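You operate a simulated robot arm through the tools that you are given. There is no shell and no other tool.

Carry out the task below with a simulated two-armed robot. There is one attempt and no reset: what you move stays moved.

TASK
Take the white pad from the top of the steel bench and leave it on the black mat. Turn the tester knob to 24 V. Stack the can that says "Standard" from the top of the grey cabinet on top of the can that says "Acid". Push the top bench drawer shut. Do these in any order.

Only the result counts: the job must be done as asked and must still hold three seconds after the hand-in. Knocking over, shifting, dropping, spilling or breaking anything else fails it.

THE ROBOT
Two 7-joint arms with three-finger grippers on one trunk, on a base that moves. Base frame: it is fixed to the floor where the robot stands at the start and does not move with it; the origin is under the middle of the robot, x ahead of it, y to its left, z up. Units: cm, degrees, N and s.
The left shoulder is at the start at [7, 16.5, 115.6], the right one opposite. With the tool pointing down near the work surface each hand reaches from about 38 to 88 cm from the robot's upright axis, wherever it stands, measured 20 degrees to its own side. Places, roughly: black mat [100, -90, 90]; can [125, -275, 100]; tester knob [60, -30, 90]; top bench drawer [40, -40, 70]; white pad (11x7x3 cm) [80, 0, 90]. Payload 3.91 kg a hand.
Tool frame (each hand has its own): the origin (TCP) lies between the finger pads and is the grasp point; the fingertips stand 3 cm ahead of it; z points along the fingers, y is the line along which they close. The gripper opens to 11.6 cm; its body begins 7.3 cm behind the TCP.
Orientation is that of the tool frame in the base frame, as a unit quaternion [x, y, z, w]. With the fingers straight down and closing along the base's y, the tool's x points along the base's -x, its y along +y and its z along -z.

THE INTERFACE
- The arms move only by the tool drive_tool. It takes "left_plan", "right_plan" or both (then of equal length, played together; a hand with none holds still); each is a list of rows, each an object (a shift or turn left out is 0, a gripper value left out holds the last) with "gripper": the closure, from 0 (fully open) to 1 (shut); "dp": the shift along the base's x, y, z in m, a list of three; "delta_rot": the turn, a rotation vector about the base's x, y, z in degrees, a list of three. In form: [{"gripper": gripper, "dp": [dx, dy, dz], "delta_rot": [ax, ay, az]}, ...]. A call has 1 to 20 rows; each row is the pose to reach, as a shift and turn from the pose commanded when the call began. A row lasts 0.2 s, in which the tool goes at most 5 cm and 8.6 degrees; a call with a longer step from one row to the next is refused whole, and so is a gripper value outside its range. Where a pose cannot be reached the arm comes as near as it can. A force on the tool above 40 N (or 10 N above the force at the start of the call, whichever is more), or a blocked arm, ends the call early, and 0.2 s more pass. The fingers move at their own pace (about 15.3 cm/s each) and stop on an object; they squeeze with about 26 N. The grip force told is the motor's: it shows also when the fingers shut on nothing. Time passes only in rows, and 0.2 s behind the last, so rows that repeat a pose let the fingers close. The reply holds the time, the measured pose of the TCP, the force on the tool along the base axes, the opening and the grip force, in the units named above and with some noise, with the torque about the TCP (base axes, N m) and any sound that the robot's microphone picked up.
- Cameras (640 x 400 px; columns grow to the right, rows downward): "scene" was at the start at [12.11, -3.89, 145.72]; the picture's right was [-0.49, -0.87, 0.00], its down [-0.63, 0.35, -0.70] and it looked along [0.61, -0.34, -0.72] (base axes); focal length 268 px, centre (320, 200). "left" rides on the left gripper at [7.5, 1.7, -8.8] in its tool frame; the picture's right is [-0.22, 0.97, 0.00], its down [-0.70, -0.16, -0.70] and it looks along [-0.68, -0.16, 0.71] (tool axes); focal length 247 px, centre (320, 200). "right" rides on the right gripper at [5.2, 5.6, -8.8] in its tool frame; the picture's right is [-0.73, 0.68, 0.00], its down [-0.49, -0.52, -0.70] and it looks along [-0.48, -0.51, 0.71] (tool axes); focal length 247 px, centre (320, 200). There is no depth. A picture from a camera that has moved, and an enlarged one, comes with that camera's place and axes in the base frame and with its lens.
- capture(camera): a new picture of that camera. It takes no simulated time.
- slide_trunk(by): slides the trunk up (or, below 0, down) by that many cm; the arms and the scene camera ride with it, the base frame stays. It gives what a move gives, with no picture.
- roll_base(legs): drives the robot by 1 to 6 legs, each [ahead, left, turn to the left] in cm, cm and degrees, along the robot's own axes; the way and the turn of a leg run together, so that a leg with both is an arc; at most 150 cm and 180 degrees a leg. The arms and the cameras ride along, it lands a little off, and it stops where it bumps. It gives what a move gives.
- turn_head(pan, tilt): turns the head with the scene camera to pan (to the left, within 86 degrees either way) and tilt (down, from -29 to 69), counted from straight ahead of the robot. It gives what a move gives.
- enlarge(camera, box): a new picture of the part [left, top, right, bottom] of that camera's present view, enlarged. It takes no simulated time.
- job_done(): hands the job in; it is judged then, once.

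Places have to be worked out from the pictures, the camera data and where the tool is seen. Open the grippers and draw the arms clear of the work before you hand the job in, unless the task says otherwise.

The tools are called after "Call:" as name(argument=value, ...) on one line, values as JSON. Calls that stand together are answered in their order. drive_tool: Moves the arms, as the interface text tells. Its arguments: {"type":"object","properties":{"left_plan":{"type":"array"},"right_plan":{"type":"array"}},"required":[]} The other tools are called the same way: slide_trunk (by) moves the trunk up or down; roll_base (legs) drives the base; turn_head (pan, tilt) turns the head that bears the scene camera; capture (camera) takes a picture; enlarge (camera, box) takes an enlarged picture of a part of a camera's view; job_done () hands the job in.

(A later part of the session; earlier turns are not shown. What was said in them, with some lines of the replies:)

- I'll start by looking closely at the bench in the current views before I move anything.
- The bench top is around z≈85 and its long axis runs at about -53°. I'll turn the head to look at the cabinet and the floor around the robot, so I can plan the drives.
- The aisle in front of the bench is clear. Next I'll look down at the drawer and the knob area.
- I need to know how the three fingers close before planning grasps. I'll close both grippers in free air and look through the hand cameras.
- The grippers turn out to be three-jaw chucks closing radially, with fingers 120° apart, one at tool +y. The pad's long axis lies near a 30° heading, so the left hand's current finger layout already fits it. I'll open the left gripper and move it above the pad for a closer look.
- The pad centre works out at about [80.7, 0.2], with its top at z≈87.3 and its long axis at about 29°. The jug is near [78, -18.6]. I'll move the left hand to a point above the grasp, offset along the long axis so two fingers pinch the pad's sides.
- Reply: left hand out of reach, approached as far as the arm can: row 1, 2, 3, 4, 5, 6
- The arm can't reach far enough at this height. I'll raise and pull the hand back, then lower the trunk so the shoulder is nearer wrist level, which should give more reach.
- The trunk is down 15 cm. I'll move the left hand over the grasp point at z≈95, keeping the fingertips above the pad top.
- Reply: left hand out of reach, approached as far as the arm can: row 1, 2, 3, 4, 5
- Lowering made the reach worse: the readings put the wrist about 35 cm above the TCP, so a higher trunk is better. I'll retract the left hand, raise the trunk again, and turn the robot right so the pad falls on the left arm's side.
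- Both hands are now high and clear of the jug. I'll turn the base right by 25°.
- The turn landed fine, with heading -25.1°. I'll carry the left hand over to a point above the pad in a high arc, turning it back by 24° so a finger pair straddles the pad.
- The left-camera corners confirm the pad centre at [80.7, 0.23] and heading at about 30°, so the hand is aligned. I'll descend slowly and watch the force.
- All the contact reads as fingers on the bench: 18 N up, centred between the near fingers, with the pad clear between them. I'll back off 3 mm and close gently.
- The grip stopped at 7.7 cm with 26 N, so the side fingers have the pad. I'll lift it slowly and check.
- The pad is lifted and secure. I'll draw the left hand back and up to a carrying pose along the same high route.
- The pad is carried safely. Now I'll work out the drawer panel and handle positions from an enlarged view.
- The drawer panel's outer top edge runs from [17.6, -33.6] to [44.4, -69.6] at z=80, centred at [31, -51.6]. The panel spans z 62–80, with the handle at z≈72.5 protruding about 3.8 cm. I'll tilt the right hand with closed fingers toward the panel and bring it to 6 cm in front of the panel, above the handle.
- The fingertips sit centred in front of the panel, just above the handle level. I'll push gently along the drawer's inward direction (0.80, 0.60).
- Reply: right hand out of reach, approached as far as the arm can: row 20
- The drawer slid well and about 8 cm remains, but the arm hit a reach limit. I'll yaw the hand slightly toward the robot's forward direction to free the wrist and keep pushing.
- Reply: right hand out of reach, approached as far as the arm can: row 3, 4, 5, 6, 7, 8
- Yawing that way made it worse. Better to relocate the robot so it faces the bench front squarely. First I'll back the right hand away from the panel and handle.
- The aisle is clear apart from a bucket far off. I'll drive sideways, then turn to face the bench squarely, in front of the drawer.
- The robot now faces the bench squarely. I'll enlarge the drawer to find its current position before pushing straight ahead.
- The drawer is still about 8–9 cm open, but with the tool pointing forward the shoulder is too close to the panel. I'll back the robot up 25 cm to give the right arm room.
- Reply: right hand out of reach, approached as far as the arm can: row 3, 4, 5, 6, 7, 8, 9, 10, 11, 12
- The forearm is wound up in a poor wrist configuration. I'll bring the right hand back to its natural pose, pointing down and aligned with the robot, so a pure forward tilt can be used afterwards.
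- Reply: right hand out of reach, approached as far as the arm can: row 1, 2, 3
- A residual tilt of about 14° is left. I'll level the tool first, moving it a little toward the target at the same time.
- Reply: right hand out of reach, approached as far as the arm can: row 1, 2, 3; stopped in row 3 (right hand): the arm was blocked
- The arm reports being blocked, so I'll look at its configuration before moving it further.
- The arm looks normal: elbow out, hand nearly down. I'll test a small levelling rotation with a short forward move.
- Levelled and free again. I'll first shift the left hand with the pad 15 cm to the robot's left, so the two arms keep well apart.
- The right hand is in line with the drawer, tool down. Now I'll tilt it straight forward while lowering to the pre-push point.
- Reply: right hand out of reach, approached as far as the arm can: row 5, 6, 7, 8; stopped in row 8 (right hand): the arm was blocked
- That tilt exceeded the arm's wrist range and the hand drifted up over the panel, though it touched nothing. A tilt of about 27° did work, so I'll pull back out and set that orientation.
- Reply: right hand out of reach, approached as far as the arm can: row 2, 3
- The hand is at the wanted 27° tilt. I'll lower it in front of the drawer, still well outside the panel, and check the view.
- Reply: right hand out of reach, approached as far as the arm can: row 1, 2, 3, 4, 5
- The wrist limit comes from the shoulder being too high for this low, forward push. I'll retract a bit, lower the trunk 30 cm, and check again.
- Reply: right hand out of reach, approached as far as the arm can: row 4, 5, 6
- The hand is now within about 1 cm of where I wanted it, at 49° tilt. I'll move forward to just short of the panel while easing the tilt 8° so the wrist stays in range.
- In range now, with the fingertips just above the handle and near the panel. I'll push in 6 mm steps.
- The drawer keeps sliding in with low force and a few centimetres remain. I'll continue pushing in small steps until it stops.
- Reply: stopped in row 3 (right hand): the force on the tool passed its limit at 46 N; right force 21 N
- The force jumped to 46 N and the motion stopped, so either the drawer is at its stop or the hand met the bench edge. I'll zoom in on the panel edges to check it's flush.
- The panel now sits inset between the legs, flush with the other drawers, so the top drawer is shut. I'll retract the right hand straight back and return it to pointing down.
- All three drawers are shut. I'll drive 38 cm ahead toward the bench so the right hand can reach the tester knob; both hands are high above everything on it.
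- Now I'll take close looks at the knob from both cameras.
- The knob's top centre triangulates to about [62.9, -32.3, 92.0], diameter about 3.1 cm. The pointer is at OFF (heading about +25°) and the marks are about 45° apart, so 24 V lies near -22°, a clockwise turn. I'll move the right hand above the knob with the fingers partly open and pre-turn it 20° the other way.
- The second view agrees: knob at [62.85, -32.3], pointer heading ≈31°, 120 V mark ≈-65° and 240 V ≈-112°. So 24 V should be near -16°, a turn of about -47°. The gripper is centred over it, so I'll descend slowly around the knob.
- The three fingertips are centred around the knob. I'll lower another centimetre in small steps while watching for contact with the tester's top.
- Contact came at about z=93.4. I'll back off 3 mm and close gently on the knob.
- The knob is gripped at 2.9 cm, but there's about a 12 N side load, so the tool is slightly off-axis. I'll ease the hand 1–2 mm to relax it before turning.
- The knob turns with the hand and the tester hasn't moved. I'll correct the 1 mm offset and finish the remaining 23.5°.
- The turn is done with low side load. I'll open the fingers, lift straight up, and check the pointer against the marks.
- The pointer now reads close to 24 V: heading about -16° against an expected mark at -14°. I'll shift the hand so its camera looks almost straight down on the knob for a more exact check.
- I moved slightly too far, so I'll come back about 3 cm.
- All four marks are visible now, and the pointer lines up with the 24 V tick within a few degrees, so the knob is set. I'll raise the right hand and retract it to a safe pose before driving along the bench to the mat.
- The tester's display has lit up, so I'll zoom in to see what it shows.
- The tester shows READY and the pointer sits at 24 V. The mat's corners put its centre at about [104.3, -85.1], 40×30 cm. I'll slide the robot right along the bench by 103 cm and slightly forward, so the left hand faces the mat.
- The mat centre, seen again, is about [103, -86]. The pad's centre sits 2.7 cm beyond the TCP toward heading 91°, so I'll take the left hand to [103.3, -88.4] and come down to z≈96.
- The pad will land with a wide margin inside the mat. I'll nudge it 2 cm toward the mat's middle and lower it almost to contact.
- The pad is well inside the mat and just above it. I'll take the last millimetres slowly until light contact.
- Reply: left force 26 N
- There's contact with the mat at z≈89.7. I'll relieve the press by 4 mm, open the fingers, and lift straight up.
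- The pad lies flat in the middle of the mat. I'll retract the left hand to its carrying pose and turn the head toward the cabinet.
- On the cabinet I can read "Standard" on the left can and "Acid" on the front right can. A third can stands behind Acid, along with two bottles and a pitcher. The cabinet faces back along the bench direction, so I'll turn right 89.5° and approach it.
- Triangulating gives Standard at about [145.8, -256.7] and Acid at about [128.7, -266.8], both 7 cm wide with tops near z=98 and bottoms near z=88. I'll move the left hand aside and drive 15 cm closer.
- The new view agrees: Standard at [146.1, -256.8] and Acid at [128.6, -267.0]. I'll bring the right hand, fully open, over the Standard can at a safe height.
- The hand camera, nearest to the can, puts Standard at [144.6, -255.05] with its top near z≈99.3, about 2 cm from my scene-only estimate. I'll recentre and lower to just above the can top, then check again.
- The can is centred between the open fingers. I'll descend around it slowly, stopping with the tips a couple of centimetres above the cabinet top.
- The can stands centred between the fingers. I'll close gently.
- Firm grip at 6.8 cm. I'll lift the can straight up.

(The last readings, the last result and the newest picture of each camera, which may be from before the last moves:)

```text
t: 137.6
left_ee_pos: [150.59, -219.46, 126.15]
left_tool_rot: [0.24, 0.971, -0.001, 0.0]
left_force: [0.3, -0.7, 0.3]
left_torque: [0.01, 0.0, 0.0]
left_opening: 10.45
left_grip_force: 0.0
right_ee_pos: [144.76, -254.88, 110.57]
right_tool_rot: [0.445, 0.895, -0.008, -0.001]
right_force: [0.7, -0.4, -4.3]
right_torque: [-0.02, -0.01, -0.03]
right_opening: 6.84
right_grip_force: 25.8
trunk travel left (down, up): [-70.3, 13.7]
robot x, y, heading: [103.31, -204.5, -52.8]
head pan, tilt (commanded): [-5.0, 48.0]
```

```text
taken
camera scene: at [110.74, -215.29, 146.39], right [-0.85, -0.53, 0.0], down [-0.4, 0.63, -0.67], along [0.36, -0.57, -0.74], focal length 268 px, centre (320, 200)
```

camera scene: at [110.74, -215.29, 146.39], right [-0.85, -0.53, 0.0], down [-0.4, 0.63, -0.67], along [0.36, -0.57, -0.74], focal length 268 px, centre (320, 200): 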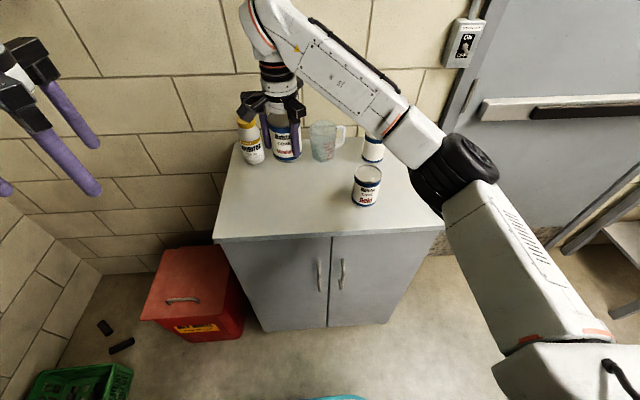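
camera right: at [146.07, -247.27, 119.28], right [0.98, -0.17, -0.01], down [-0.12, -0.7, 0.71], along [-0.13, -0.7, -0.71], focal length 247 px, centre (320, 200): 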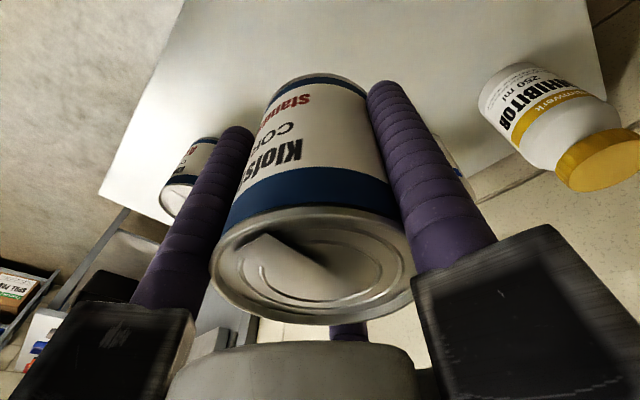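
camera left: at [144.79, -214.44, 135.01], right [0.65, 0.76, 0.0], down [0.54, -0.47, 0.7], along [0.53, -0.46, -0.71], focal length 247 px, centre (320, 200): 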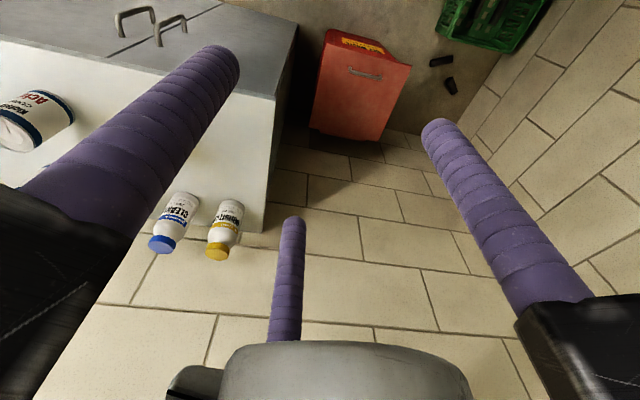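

The can, about 0.44 kg, is lifted safely. Several views put the Acid can at about [127.5, -265.3]. I'll carry Standard across at this height until it's above Acid.

Call:
drive_tool(right_plan=[{"gripper": 0.6, "dp": [-0.0345, -0.0208, 0]}, {"gripper": 0.6, "dp": [-0.069, -0.0417, 0]}, {"gripper": 0.6, "dp": [-0.1036, -0.0625, 0]}, {"gripper": 0.6, "dp": [-0.138, -0.0834, 0]}, {"gripper": 0.6, "dp": [-0.1726, -0.1042, 0]}, {"gripper": 0.6, "dp": [-0.1726, -0.1042, 0]}])

Call:
enlarge(camera="scene", box=[280, 80, 460, 220])

Call:
capture(camera="right")

```text
t: 139.0
left_ee_pos: [150.81, -219.43, 126.2]
left_tool_rot: [0.241, 0.971, 0.0, 0.0]
left_force: [0.8, 0.1, -0.3]
left_torque: [-0.04, 0.02, -0.03]
left_opening: 10.44
left_grip_force: 0.2
right_ee_pos: [127.43, -265.19, 110.59]
right_tool_rot: [0.445, 0.895, -0.008, -0.001]
right_force: [0.3, 0.0, -4.4]
right_torque: [0.0, -0.01, -0.01]
right_opening: 6.84
right_grip_force: 26.3
trunk travel left (down, up): [-70.3, 13.7]
robot x, y, heading: [103.43, -204.21, -52.9]
head pan, tilt (commanded): [-5.0, 48.0]
```

```text
2.86 times, centred on (370, 150) of scene
camera zoom: at [110.84, -215.19, 146.39], right [-0.85, -0.53, 0.0], down [-0.4, 0.63, -0.67], along [0.36, -0.57, -0.74], focal length 767 px, centre (177, 343)
```

zoom: 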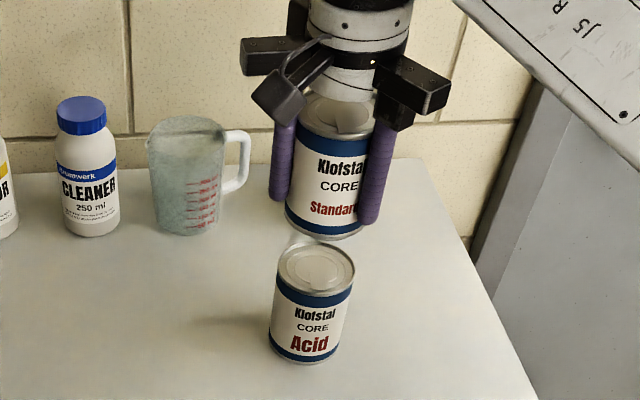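

```text
taken
camera right: at [128.81, -257.56, 119.22], right [0.98, -0.17, -0.01], down [-0.12, -0.69, 0.71], along [-0.13, -0.7, -0.7], focal length 247 px, centre (320, 200)
```

right: 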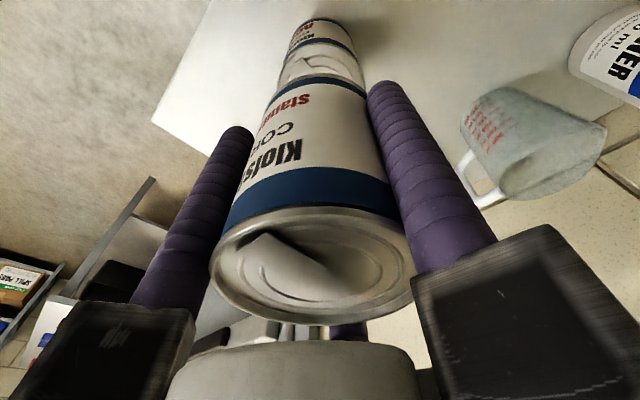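

Call:
enlarge(camera="right", box=[250, 0, 400, 120])

```text
3.33 times, centred on (325, 60) of right
camera zoom: at [128.81, -257.56, 119.22], right [0.98, -0.17, -0.01], down [-0.12, -0.69, 0.71], along [-0.13, -0.7, -0.7], focal length 823 px, centre (303, 667)
```

zoom: 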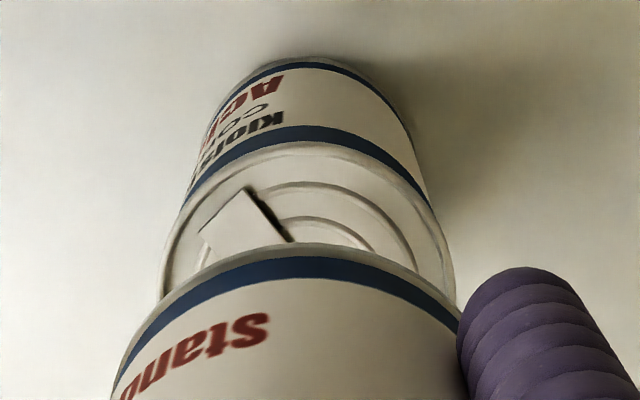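

Both cameras show Acid only about 4 mm farther out than the held can. I'll apply that correction and lower 4.5 cm, leaving a small gap.

Call:
drive_tool(right_plan=[{"gripper": 0.6, "dp": [-0.001, -0.004, 0]}, {"gripper": 0.6, "dp": [-0.001, -0.004, -0.015]}, {"gripper": 0.6, "dp": [-0.001, -0.004, -0.03]}, {"gripper": 0.6, "dp": [-0.001, -0.004, -0.04]}, {"gripper": 0.6, "dp": [-0.001, -0.004, -0.045]}])

Call:
enlarge(camera="scene", box=[310, 110, 430, 220])

Call:
enlarge(camera="right", box=[250, 0, 400, 120])

```text
t: 140.2
left_ee_pos: [150.56, -219.46, 126.24]
left_tool_rot: [0.241, 0.971, 0.0, 0.0]
left_force: [-0.4, 0.7, 0.6]
left_torque: [0.01, 0.01, 0.01]
left_opening: 10.44
left_grip_force: 0.1
right_ee_pos: [127.39, -265.78, 106.21]
right_tool_rot: [0.446, 0.895, -0.007, -0.001]
right_force: [-0.4, 1.1, -5.3]
right_torque: [0.0, 0.01, -0.01]
right_opening: 6.79
right_grip_force: 25.7
trunk travel left (down, up): [-70.3, 13.7]
robot x, y, heading: [103.51, -204.87, -53.0]
head pan, tilt (commanded): [-5.0, 48.0]
```

```text
3.64 times, centred on (370, 165) of scene
camera zoom: at [110.71, -215.27, 146.39], right [-0.85, -0.53, 0.0], down [-0.4, 0.63, -0.67], along [0.36, -0.57, -0.74], focal length 976 px, centre (138, 327)
```

zoom: 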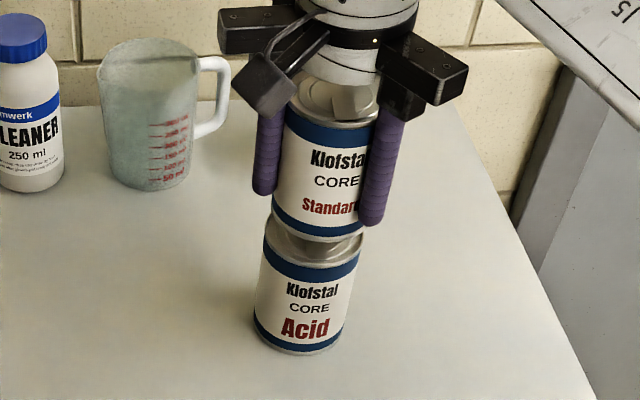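

```text
3.33 times, centred on (325, 60) of right
camera zoom: at [128.7, -258.09, 114.81], right [0.98, -0.17, 0.0], down [-0.12, -0.69, 0.71], along [-0.13, -0.7, -0.7], focal length 823 px, centre (303, 667)
```

zoom: 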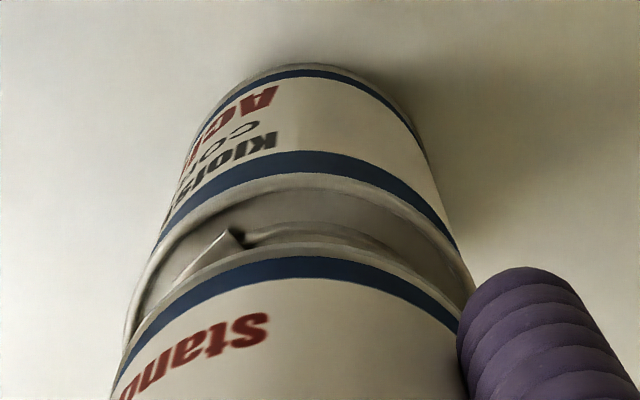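

Call:
enlarge(camera="scene", box=[335, 135, 415, 185])

Call:
enlarge(camera="scene", box=[325, 165, 405, 215])

```text
8.00 times, centred on (375, 160) of scene
camera zoom: at [110.71, -215.27, 146.39], right [-0.85, -0.53, 0.0], down [-0.4, 0.63, -0.67], along [0.36, -0.57, -0.74], focal length 2147 px, centre (-120, 520)
```

zoom: 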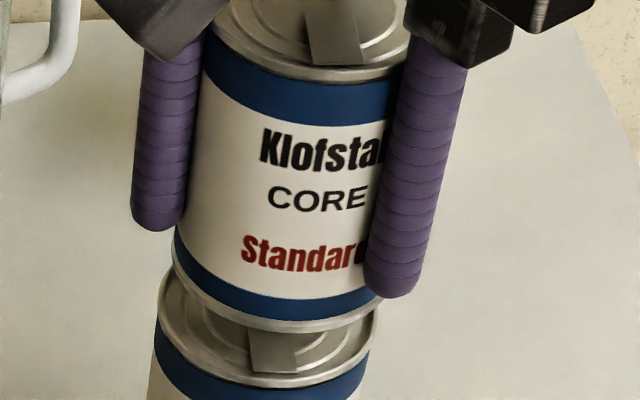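

```text
8.00 times, centred on (365, 190) of scene
camera zoom: at [110.71, -215.27, 146.39], right [-0.85, -0.53, 0.0], down [-0.4, 0.63, -0.67], along [0.36, -0.57, -0.74], focal length 2147 px, centre (-40, 280)
```

zoom: 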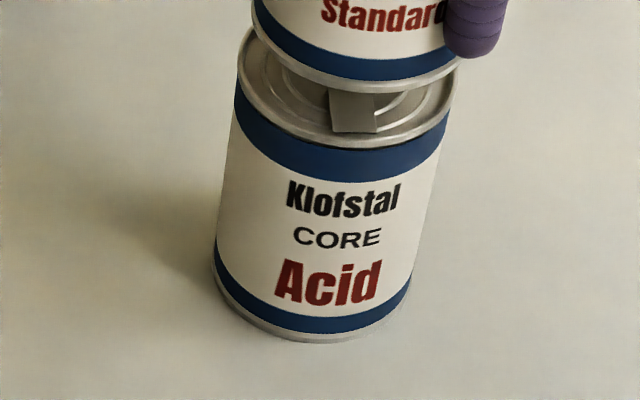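

The held can is within about 3–4 mm of Acid's axis. I'll make a last small correction and lower in fine steps while watching the vertical force.

Call:
drive_tool(right_plan=[{"gripper": 0.6, "dp": [0.0012, 0.0028, 0]}, {"gripper": 0.6, "dp": [0.0012, 0.0028, -0.004]}, {"gripper": 0.6, "dp": [0.0012, 0.0028, -0.007]}, {"gripper": 0.6, "dp": [0.0012, 0.0028, -0.009]}])

Call:
enlarge(camera="scene", box=[325, 150, 405, 200])

Call:
enlarge(camera="right", box=[250, 0, 400, 120])

```text
t: 141.2
left_ee_pos: [150.68, -219.5, 126.18]
left_tool_rot: [0.24, 0.971, 0.0, 0.0]
left_force: [0.5, 0.8, -0.4]
left_torque: [-0.01, 0.01, 0.0]
left_opening: 10.44
left_grip_force: 0.1
right_ee_pos: [127.38, -265.55, 105.21]
right_tool_rot: [0.446, 0.895, -0.007, -0.001]
right_force: [0.2, 0.7, -5.5]
right_torque: [0.06, -0.01, -0.03]
right_opening: 6.79
right_grip_force: 26.0
trunk travel left (down, up): [-70.3, 13.7]
robot x, y, heading: [103.74, -204.45, -53.1]
head pan, tilt (commanded): [-5.0, 48.0]
```

```text
8.00 times, centred on (365, 175) of scene
camera zoom: at [110.71, -215.25, 146.39], right [-0.85, -0.53, 0.0], down [-0.4, 0.63, -0.67], along [0.36, -0.57, -0.74], focal length 2147 px, centre (-40, 400)
```

zoom: 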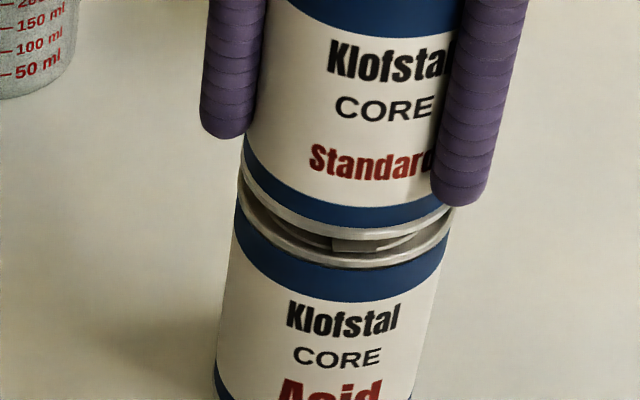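

```text
3.33 times, centred on (325, 60) of right
camera zoom: at [128.81, -257.76, 113.88], right [0.98, -0.17, -0.01], down [-0.12, -0.69, 0.71], along [-0.13, -0.7, -0.7], focal length 823 px, centre (303, 667)
```

zoom: 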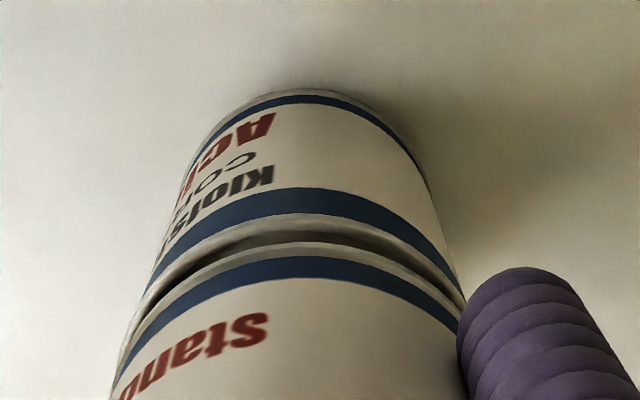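

Alignment looks good in both views, with a gap of under a centimetre. I'll lower in 2 mm steps.

Call:
drive_tool(right_plan=[{"gripper": 0.6, "dp": [0, 0, -0.002]}, {"gripper": 0.6, "dp": [0, 0, -0.004]}, {"gripper": 0.6, "dp": [0, 0, -0.005]}])

Call:
enlarge(camera="scene", box=[325, 150, 405, 200])

```text
t: 142.0
left_ee_pos: [150.61, -219.48, 126.22]
left_tool_rot: [0.24, 0.971, 0.0, 0.0]
left_force: [0.0, 0.3, 0.9]
left_torque: [-0.03, 0.0, -0.02]
left_opening: 10.46
left_grip_force: 0.0
right_ee_pos: [127.51, -265.42, 104.72]
right_tool_rot: [0.446, 0.895, -0.007, 0.0]
right_force: [0.5, 0.3, -3.8]
right_torque: [0.0, -0.01, 0.01]
right_opening: 6.81
right_grip_force: 26.4
trunk travel left (down, up): [-70.3, 13.7]
robot x, y, heading: [103.39, -204.5, -52.9]
head pan, tilt (commanded): [-5.0, 48.0]
```

```text
8.00 times, centred on (365, 175) of scene
camera zoom: at [110.7, -215.26, 146.39], right [-0.85, -0.53, 0.0], down [-0.4, 0.63, -0.67], along [0.36, -0.57, -0.74], focal length 2147 px, centre (-40, 400)
```

zoom: 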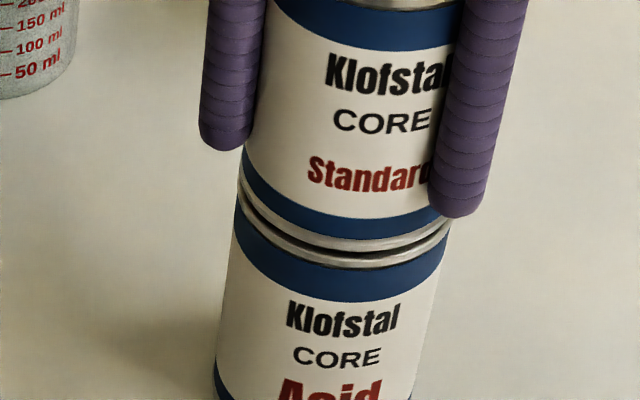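

Only about 2–3 mm left; I'll continue with finer steps.

Call:
drive_tool(right_plan=[{"gripper": 0.6, "dp": [0, 0, -0.001]}, {"gripper": 0.6, "dp": [0, 0, -0.002]}, {"gripper": 0.6, "dp": [0, 0, -0.002]}])

```text
t: 142.8
left_ee_pos: [150.7, -219.45, 126.27]
left_tool_rot: [0.24, 0.971, 0.0, 0.0]
left_force: [0.2, -0.4, -0.5]
left_torque: [-0.01, -0.02, 0.01]
left_opening: 10.46
left_grip_force: 0.1
right_ee_pos: [127.46, -265.44, 104.55]
right_tool_rot: [0.446, 0.895, -0.007, -0.001]
right_force: [-0.6, -0.1, -5.4]
right_torque: [0.03, 0.01, -0.01]
right_opening: 6.83
right_grip_force: 26.1
trunk travel left (down, up): [-70.3, 13.7]
robot x, y, heading: [103.69, -204.5, -52.7]
head pan, tilt (commanded): [-5.0, 48.0]
```

Call:
drive_tool(right_plan=[{"gripper": 0.6, "dp": [0, 0, -0.001]}, {"gripper": 0.6, "dp": [0, 0, -0.002]}, {"gripper": 0.6, "dp": [0, 0, -0.002]}])

Call:
enlarge(camera="scene", box=[325, 150, 405, 200])

```text
t: 143.6
left_ee_pos: [150.59, -219.39, 126.29]
left_tool_rot: [0.241, 0.971, 0.0, 0.001]
left_force: [0.2, 1.1, 0.8]
left_torque: [0.01, 0.03, 0.0]
left_opening: 10.45
left_grip_force: 0.0
right_ee_pos: [127.31, -265.31, 104.58]
right_tool_rot: [0.446, 0.895, -0.008, 0.002]
right_force: [1.5, -1.8, 9.2]
right_torque: [0.34, -0.22, -0.07]
right_opening: 6.81
right_grip_force: 25.6
trunk travel left (down, up): [-70.3, 13.7]
robot x, y, heading: [103.39, -204.87, -52.8]
head pan, tilt (commanded): [-5.0, 48.0]
```

```text
8.00 times, centred on (365, 175) of scene
camera zoom: at [110.65, -215.13, 146.42], right [-0.85, -0.53, 0.0], down [-0.4, 0.63, -0.67], along [0.36, -0.57, -0.74], focal length 2147 px, centre (-40, 400)
```

zoom: 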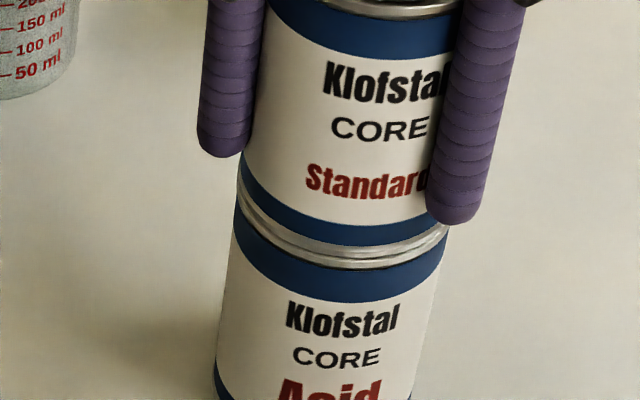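

Contact: the vertical force went from -5 N to +9 N, and the cans sit flush. I'll relieve the press slightly, then open the fingers in small steps.

Call:
drive_tool(right_plan=[{"gripper": 0.6, "dp": [0, 0, 0.001]}, {"gripper": 0.42, "dp": [0, 0, 0.001]}, {"gripper": 0.39, "dp": [0, 0, 0.001]}, {"gripper": 0.36, "dp": [0, 0, 0.001]}, {"gripper": 0.32, "dp": [0, 0, 0.001]}, {"gripper": 0.25, "dp": [0, 0, 0.001]}, {"gripper": 0.15, "dp": [0, 0, 0.001]}, {"gripper": 0.0, "dp": [0, 0, 0.001]}, {"gripper": 0.0, "dp": [0, 0, 0.001]}])

Call:
capture(camera="right")

Call:
enlarge(camera="scene", box=[290, 100, 430, 220])

```text
t: 145.6
left_ee_pos: [150.65, -219.41, 126.14]
left_tool_rot: [0.241, 0.971, -0.001, 0.0]
left_force: [0.0, -0.2, -0.5]
left_torque: [0.01, 0.03, -0.01]
left_opening: 10.44
left_grip_force: 0.1
right_ee_pos: [127.53, -265.42, 104.58]
right_tool_rot: [0.445, 0.896, -0.007, 0.0]
right_force: [1.0, 0.7, 0.0]
right_torque: [-0.02, 0.01, -0.01]
right_opening: 11.59
right_grip_force: 0.0
trunk travel left (down, up): [-70.3, 13.7]
robot x, y, heading: [103.33, -204.56, -53.0]
head pan, tilt (commanded): [-5.0, 48.0]
```

```text
taken
camera right: at [128.8, -257.73, 113.11], right [0.98, -0.17, 0.0], down [-0.12, -0.69, 0.71], along [-0.13, -0.7, -0.7], focal length 247 px, centre (320, 200)
```

right: 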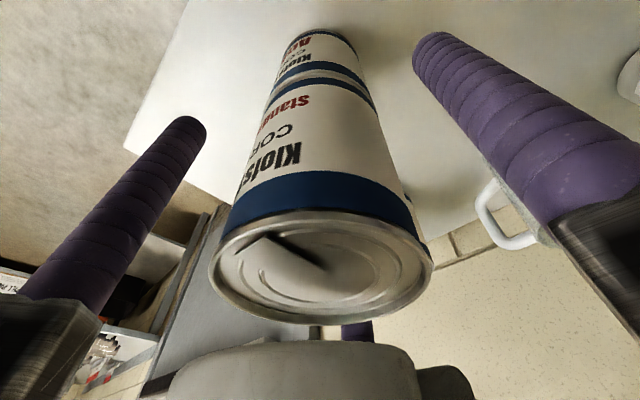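

```text
3.33 times, centred on (360, 160) of scene
camera zoom: at [110.68, -215.2, 146.4], right [-0.85, -0.53, 0.0], down [-0.4, 0.63, -0.67], along [0.36, -0.57, -0.74], focal length 895 px, centre (187, 333)
```

zoom: 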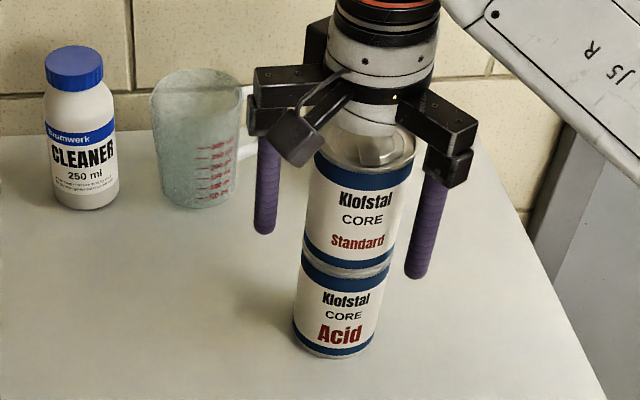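

The stack stands on its own and the fingers are clear. I'll rise straight up until the fingertips are above the top can.

Call:
drive_tool(right_plan=[{"gripper": 0, "dp": [0, 0, 0.015]}, {"gripper": 0, "dp": [0, 0, 0.035]}, {"gripper": 0, "dp": [0, 0, 0.06]}, {"gripper": 0, "dp": [0, 0, 0.09]}, {"gripper": 0, "dp": [0, 0, 0.12]}, {"gripper": 0, "dp": [0, 0, 0.15]}, {"gripper": 0, "dp": [0, 0, 0.175]}])

Call:
capture(camera="scene")

Call:
capture(camera="right")

```text
t: 147.2
left_ee_pos: [150.64, -219.39, 126.25]
left_tool_rot: [0.24, 0.971, -0.001, 0.001]
left_force: [1.1, -0.2, 0.1]
left_torque: [0.0, 0.0, -0.01]
left_opening: 10.46
left_grip_force: 0.0
right_ee_pos: [127.52, -265.36, 122.07]
right_tool_rot: [0.445, 0.895, -0.007, 0.0]
right_force: [0.7, 0.5, 0.5]
right_torque: [0.0, 0.0, -0.04]
right_opening: 11.6
right_grip_force: 0.0
trunk travel left (down, up): [-70.3, 13.7]
robot x, y, heading: [103.66, -204.71, -52.9]
head pan, tilt (commanded): [-5.0, 48.0]
```

```text
taken
camera scene: at [110.66, -215.11, 146.4], right [-0.85, -0.53, 0.0], down [-0.4, 0.63, -0.67], along [0.36, -0.57, -0.74], focal length 268 px, centre (320, 200)
```

scene: 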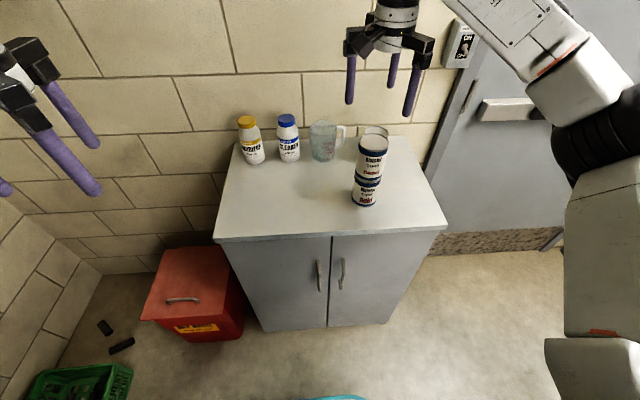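

```text
taken
camera right: at [128.81, -257.66, 130.7], right [0.98, -0.17, 0.0], down [-0.12, -0.69, 0.71], along [-0.13, -0.7, -0.7], focal length 247 px, centre (320, 200)
```

right: 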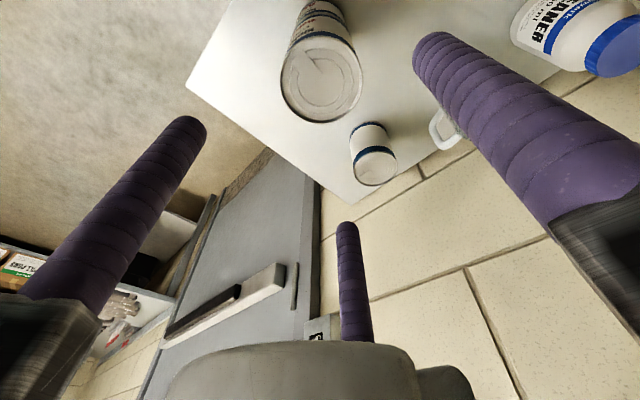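

The stack is stable and the hand is clear above it. I'll draw the right hand away to the side, then back the robot off.

Call:
drive_tool(right_plan=[{"gripper": 0, "dp": [-0.04, 0.005, 0.0]}, {"gripper": 0, "dp": [-0.085, 0.01, 0.0]}, {"gripper": 0, "dp": [-0.13, 0.015, 0.0]}, {"gripper": 0, "dp": [-0.175, 0.02, 0.0]}, {"gripper": 0, "dp": [-0.22, 0.025, 0.0]}, {"gripper": 0, "dp": [-0.265, 0.03, 0.0]}, {"gripper": 0, "dp": [-0.3, 0.035, 0.0]}])

Call:
roll_base(legs=[[-50, 0, 0]])

Call:
turn_head(pan=0, tilt=25)

Call:
capture(camera="scene")

```text
t: 148.8
left_ee_pos: [150.5, -219.48, 126.21]
left_tool_rot: [0.24, 0.971, 0.001, 0.001]
left_force: [0.3, -0.2, -0.2]
left_torque: [-0.01, -0.04, 0.0]
left_opening: 10.45
left_grip_force: 0.1
right_ee_pos: [97.27, -261.99, 121.98]
right_tool_rot: [0.445, 0.895, -0.007, 0.0]
right_force: [-0.3, 0.1, -0.4]
right_torque: [0.07, -0.01, -0.02]
right_opening: 11.59
right_grip_force: 0.1
trunk travel left (down, up): [-70.3, 13.7]
robot x, y, heading: [103.74, -204.46, -52.9]
head pan, tilt (commanded): [-5.0, 48.0]
```

```text
t: 151.7
left_ee_pos: [120.43, -179.62, 126.18]
left_tool_rot: [0.242, 0.97, 0.0, -0.001]
left_force: [-0.1, -0.1, 0.2]
left_torque: [0.03, -0.01, 0.01]
left_opening: 10.46
left_grip_force: 0.0
right_ee_pos: [67.17, -221.89, 121.97]
right_tool_rot: [0.447, 0.894, -0.007, 0.0]
right_force: [-1.3, 0.5, 0.0]
right_torque: [0.0, -0.01, -0.03]
right_opening: 11.59
right_grip_force: 0.1
trunk travel left (down, up): [-70.3, 13.7]
robot x, y, heading: [73.24, -164.68, -53.1]
head pan, tilt (commanded): [-5.0, 48.0]
```

```text
t: 152.6
left_ee_pos: [120.44, -179.66, 126.14]
left_tool_rot: [0.242, 0.97, 0.001, 0.0]
left_force: [0.1, 0.0, -0.1]
left_torque: [0.01, 0.0, -0.01]
left_opening: 10.44
left_grip_force: 0.0
right_ee_pos: [67.07, -221.98, 122.13]
right_tool_rot: [0.448, 0.894, -0.007, 0.0]
right_force: [-0.1, -0.2, -0.7]
right_torque: [0.01, 0.02, 0.02]
right_opening: 11.58
right_grip_force: 0.1
trunk travel left (down, up): [-70.3, 13.7]
robot x, y, heading: [73.23, -164.25, -52.8]
head pan, tilt (commanded): [0.0, 25.0]
```

```text
taken
camera scene: at [81.88, -176.0, 149.87], right [-0.8, -0.6, 0.0], down [-0.25, 0.34, -0.91], along [0.54, -0.72, -0.42], focal length 268 px, centre (320, 200)
```

scene: 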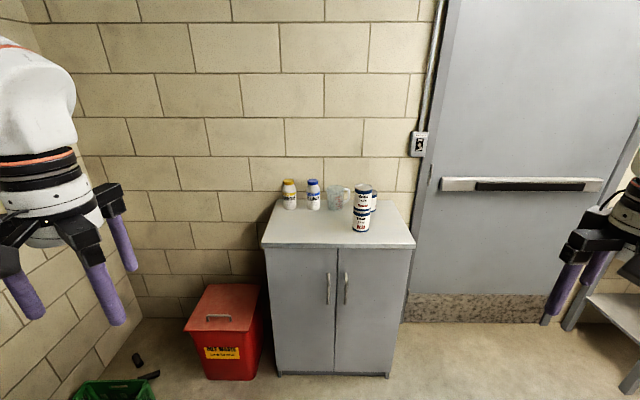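

The stack holds. For a last check I'll turn the head toward the bench.

Call:
turn_head(pan=86, tilt=35)

Call:
capture(camera="scene")

Call:
enlarge(camera="scene", box=[0, 80, 240, 230])

Call:
enlarge(camera="scene", box=[200, 80, 440, 230])

```text
t: 154.2
left_ee_pos: [120.48, -179.68, 126.21]
left_tool_rot: [0.241, 0.97, 0.0, 0.0]
left_force: [0.2, -0.3, -0.2]
left_torque: [0.04, 0.0, -0.02]
left_opening: 10.43
left_grip_force: 0.0
right_ee_pos: [67.05, -222.01, 122.07]
right_tool_rot: [0.447, 0.894, -0.007, -0.002]
right_force: [0.6, 0.1, 0.0]
right_torque: [-0.01, 0.01, 0.01]
right_opening: 11.59
right_grip_force: 0.0
trunk travel left (down, up): [-70.3, 13.7]
robot x, y, heading: [73.52, -164.68, -53.1]
head pan, tilt (commanded): [85.9, 35.0]
```

```text
taken
camera scene: at [83.72, -163.84, 148.3], right [0.54, -0.84, 0.0], down [-0.48, -0.31, -0.82], along [0.69, 0.44, -0.57], focal length 268 px, centre (320, 200)
```

scene: 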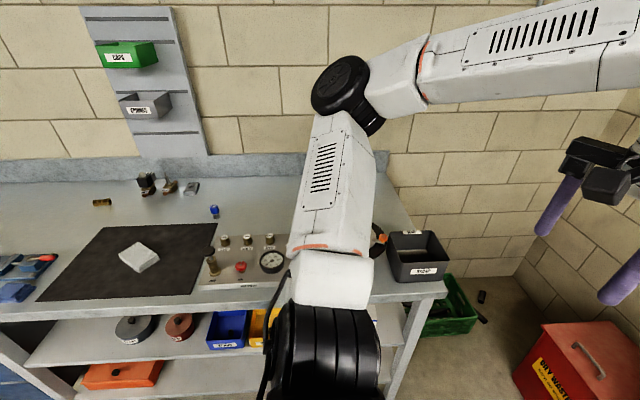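

```text
2.67 times, centred on (120, 155) of scene
camera zoom: at [83.72, -163.84, 148.3], right [0.54, -0.84, 0.0], down [-0.48, -0.31, -0.82], along [0.69, 0.44, -0.57], focal length 716 px, centre (853, 320)
```

zoom: 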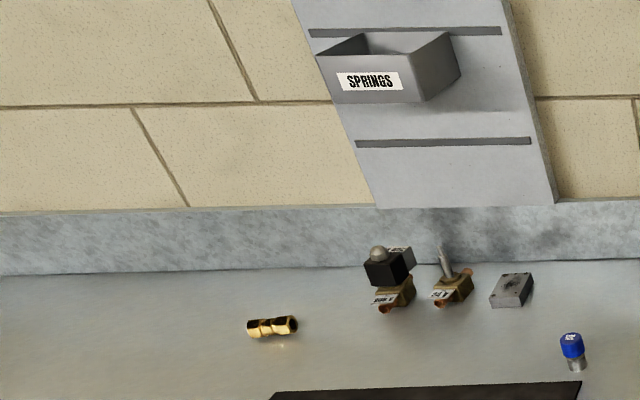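

```text
2.67 times, centred on (320, 155) of scene
camera zoom: at [83.72, -163.84, 148.3], right [0.54, -0.84, 0.0], down [-0.48, -0.31, -0.82], along [0.69, 0.44, -0.57], focal length 716 px, centre (320, 320)
```

zoom: 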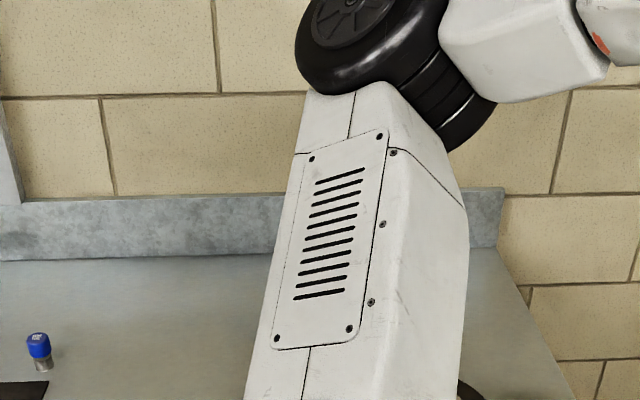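

The pad is on the mat, but my left elbow is hanging over the far end of the bench and hides some items. I'll move away from the bench to check that nothing there was disturbed.

Call:
roll_base(legs=[[0, -45, 0], [-30, 0, 0]])

Call:
roll_base(legs=[[0, 0, 60]])

Call:
turn_head(pan=20, tilt=28)

Call:
capture(camera="scene")

```text
t: 158.6
left_ee_pos: [66.14, -182.82, 126.18]
left_tool_rot: [0.241, 0.971, 0.0, 0.0]
left_force: [0.0, 0.9, 0.6]
left_torque: [0.0, 0.0, -0.01]
left_opening: 10.44
left_grip_force: 0.0
right_ee_pos: [12.67, -225.2, 122.04]
right_tool_rot: [0.448, 0.894, -0.007, -0.001]
right_force: [0.3, 0.3, -0.3]
right_torque: [0.01, -0.06, -0.01]
right_opening: 11.6
right_grip_force: 0.1
trunk travel left (down, up): [-70.3, 13.7]
robot x, y, heading: [19.03, -167.79, -53.1]
head pan, tilt (commanded): [85.9, 35.0]
```

```text
t: 161.7
left_ee_pos: [55.59, -134.5, 126.3]
left_tool_rot: [-0.275, 0.961, 0.0, 0.0]
left_force: [0.0, 0.2, -0.3]
left_torque: [0.02, 0.02, 0.0]
left_opening: 10.47
left_grip_force: 0.1
right_ee_pos: [65.43, -201.86, 122.05]
right_tool_rot: [-0.06, 0.998, -0.007, 0.002]
right_force: [-0.4, 0.9, -0.2]
right_torque: [0.02, 0.0, 0.02]
right_opening: 11.61
right_grip_force: 0.1
trunk travel left (down, up): [-70.3, 13.7]
robot x, y, heading: [19.06, -167.52, 7.1]
head pan, tilt (commanded): [85.9, 35.0]
```

```text
t: 163.0
left_ee_pos: [55.54, -134.4, 126.15]
left_tool_rot: [-0.275, 0.961, 0.0, -0.001]
left_force: [-0.2, 0.8, -0.4]
left_torque: [0.02, 0.01, -0.01]
left_opening: 10.44
left_grip_force: 0.1
right_ee_pos: [65.62, -201.86, 122.03]
right_tool_rot: [-0.061, 0.998, -0.007, 0.002]
right_force: [0.8, -0.5, -0.2]
right_torque: [-0.03, -0.01, -0.02]
right_opening: 11.61
right_grip_force: 0.1
trunk travel left (down, up): [-70.3, 13.7]
robot x, y, heading: [19.23, -167.78, 6.9]
head pan, tilt (commanded): [20.0, 28.0]
```

```text
taken
camera scene: at [32.12, -162.95, 149.4], right [0.45, -0.89, 0.0], down [-0.42, -0.21, -0.88], along [0.79, 0.4, -0.47], focal length 268 px, centre (320, 200)
```

scene: 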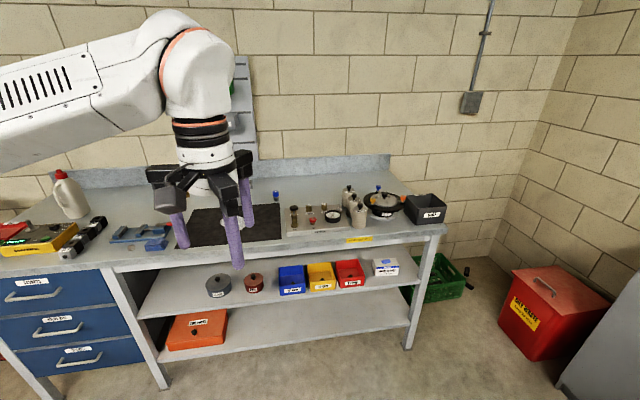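

Call:
enlarge(camera="scene", box=[260, 160, 460, 285])

Call:
enlarge(camera="scene", box=[0, 160, 240, 310])

```text
3.20 times, centred on (360, 222) of scene
camera zoom: at [32.12, -162.95, 149.4], right [0.45, -0.89, 0.0], down [-0.42, -0.21, -0.88], along [0.79, 0.4, -0.47], focal length 859 px, centre (192, 128)
```

zoom: 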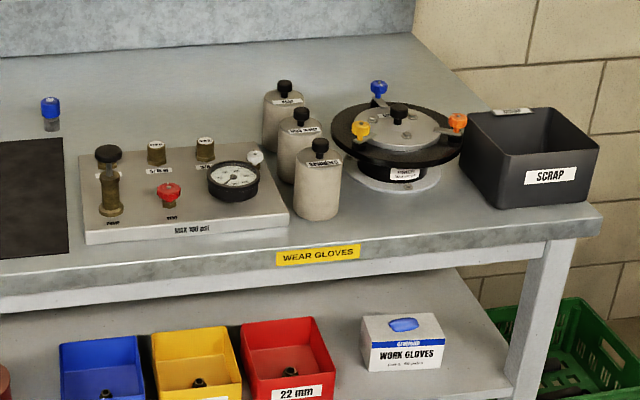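

```text
2.67 times, centred on (120, 235) of scene
camera zoom: at [32.12, -162.95, 149.4], right [0.45, -0.89, 0.0], down [-0.42, -0.21, -0.88], along [0.79, 0.4, -0.47], focal length 716 px, centre (853, 107)
```

zoom: 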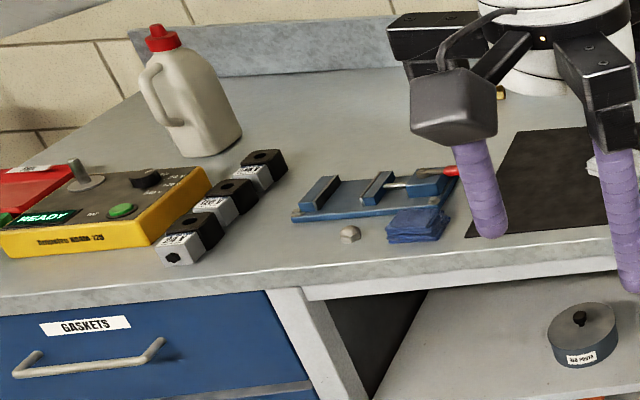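

Everything checks out: the bench items are in place, the tester shows READY at 24 V, the top drawer is flush, the pad lies on the mat, and the cans were last seen stacked on the cabinet. Both grippers are open and the arms are clear, so I'm handing in the job.

Call:
job_done()

```text
The job is handed in.
```

I finished all four jobs and handed the work in; I haven't been told how it was judged.

- **White pad:** it lies flat near the middle of the black mat.
- **Tester knob:** it is turned from OFF to 24 V, with the pointer within a few degrees of the mark. The tester display now reads READY.
- **Cans:** the "Standard" can stands on top of the "Acid" can on the grey cabinet, aligned to within a few millimetres. They were still stacked when I last looked, after backing the robot away.
- **Top bench drawer:** it is pushed in until it stopped, and sits flush with the drawers below.

In my last look at the bench, nothing else had been knocked over or visibly moved. I left both grippers open and the arms clear of the work.
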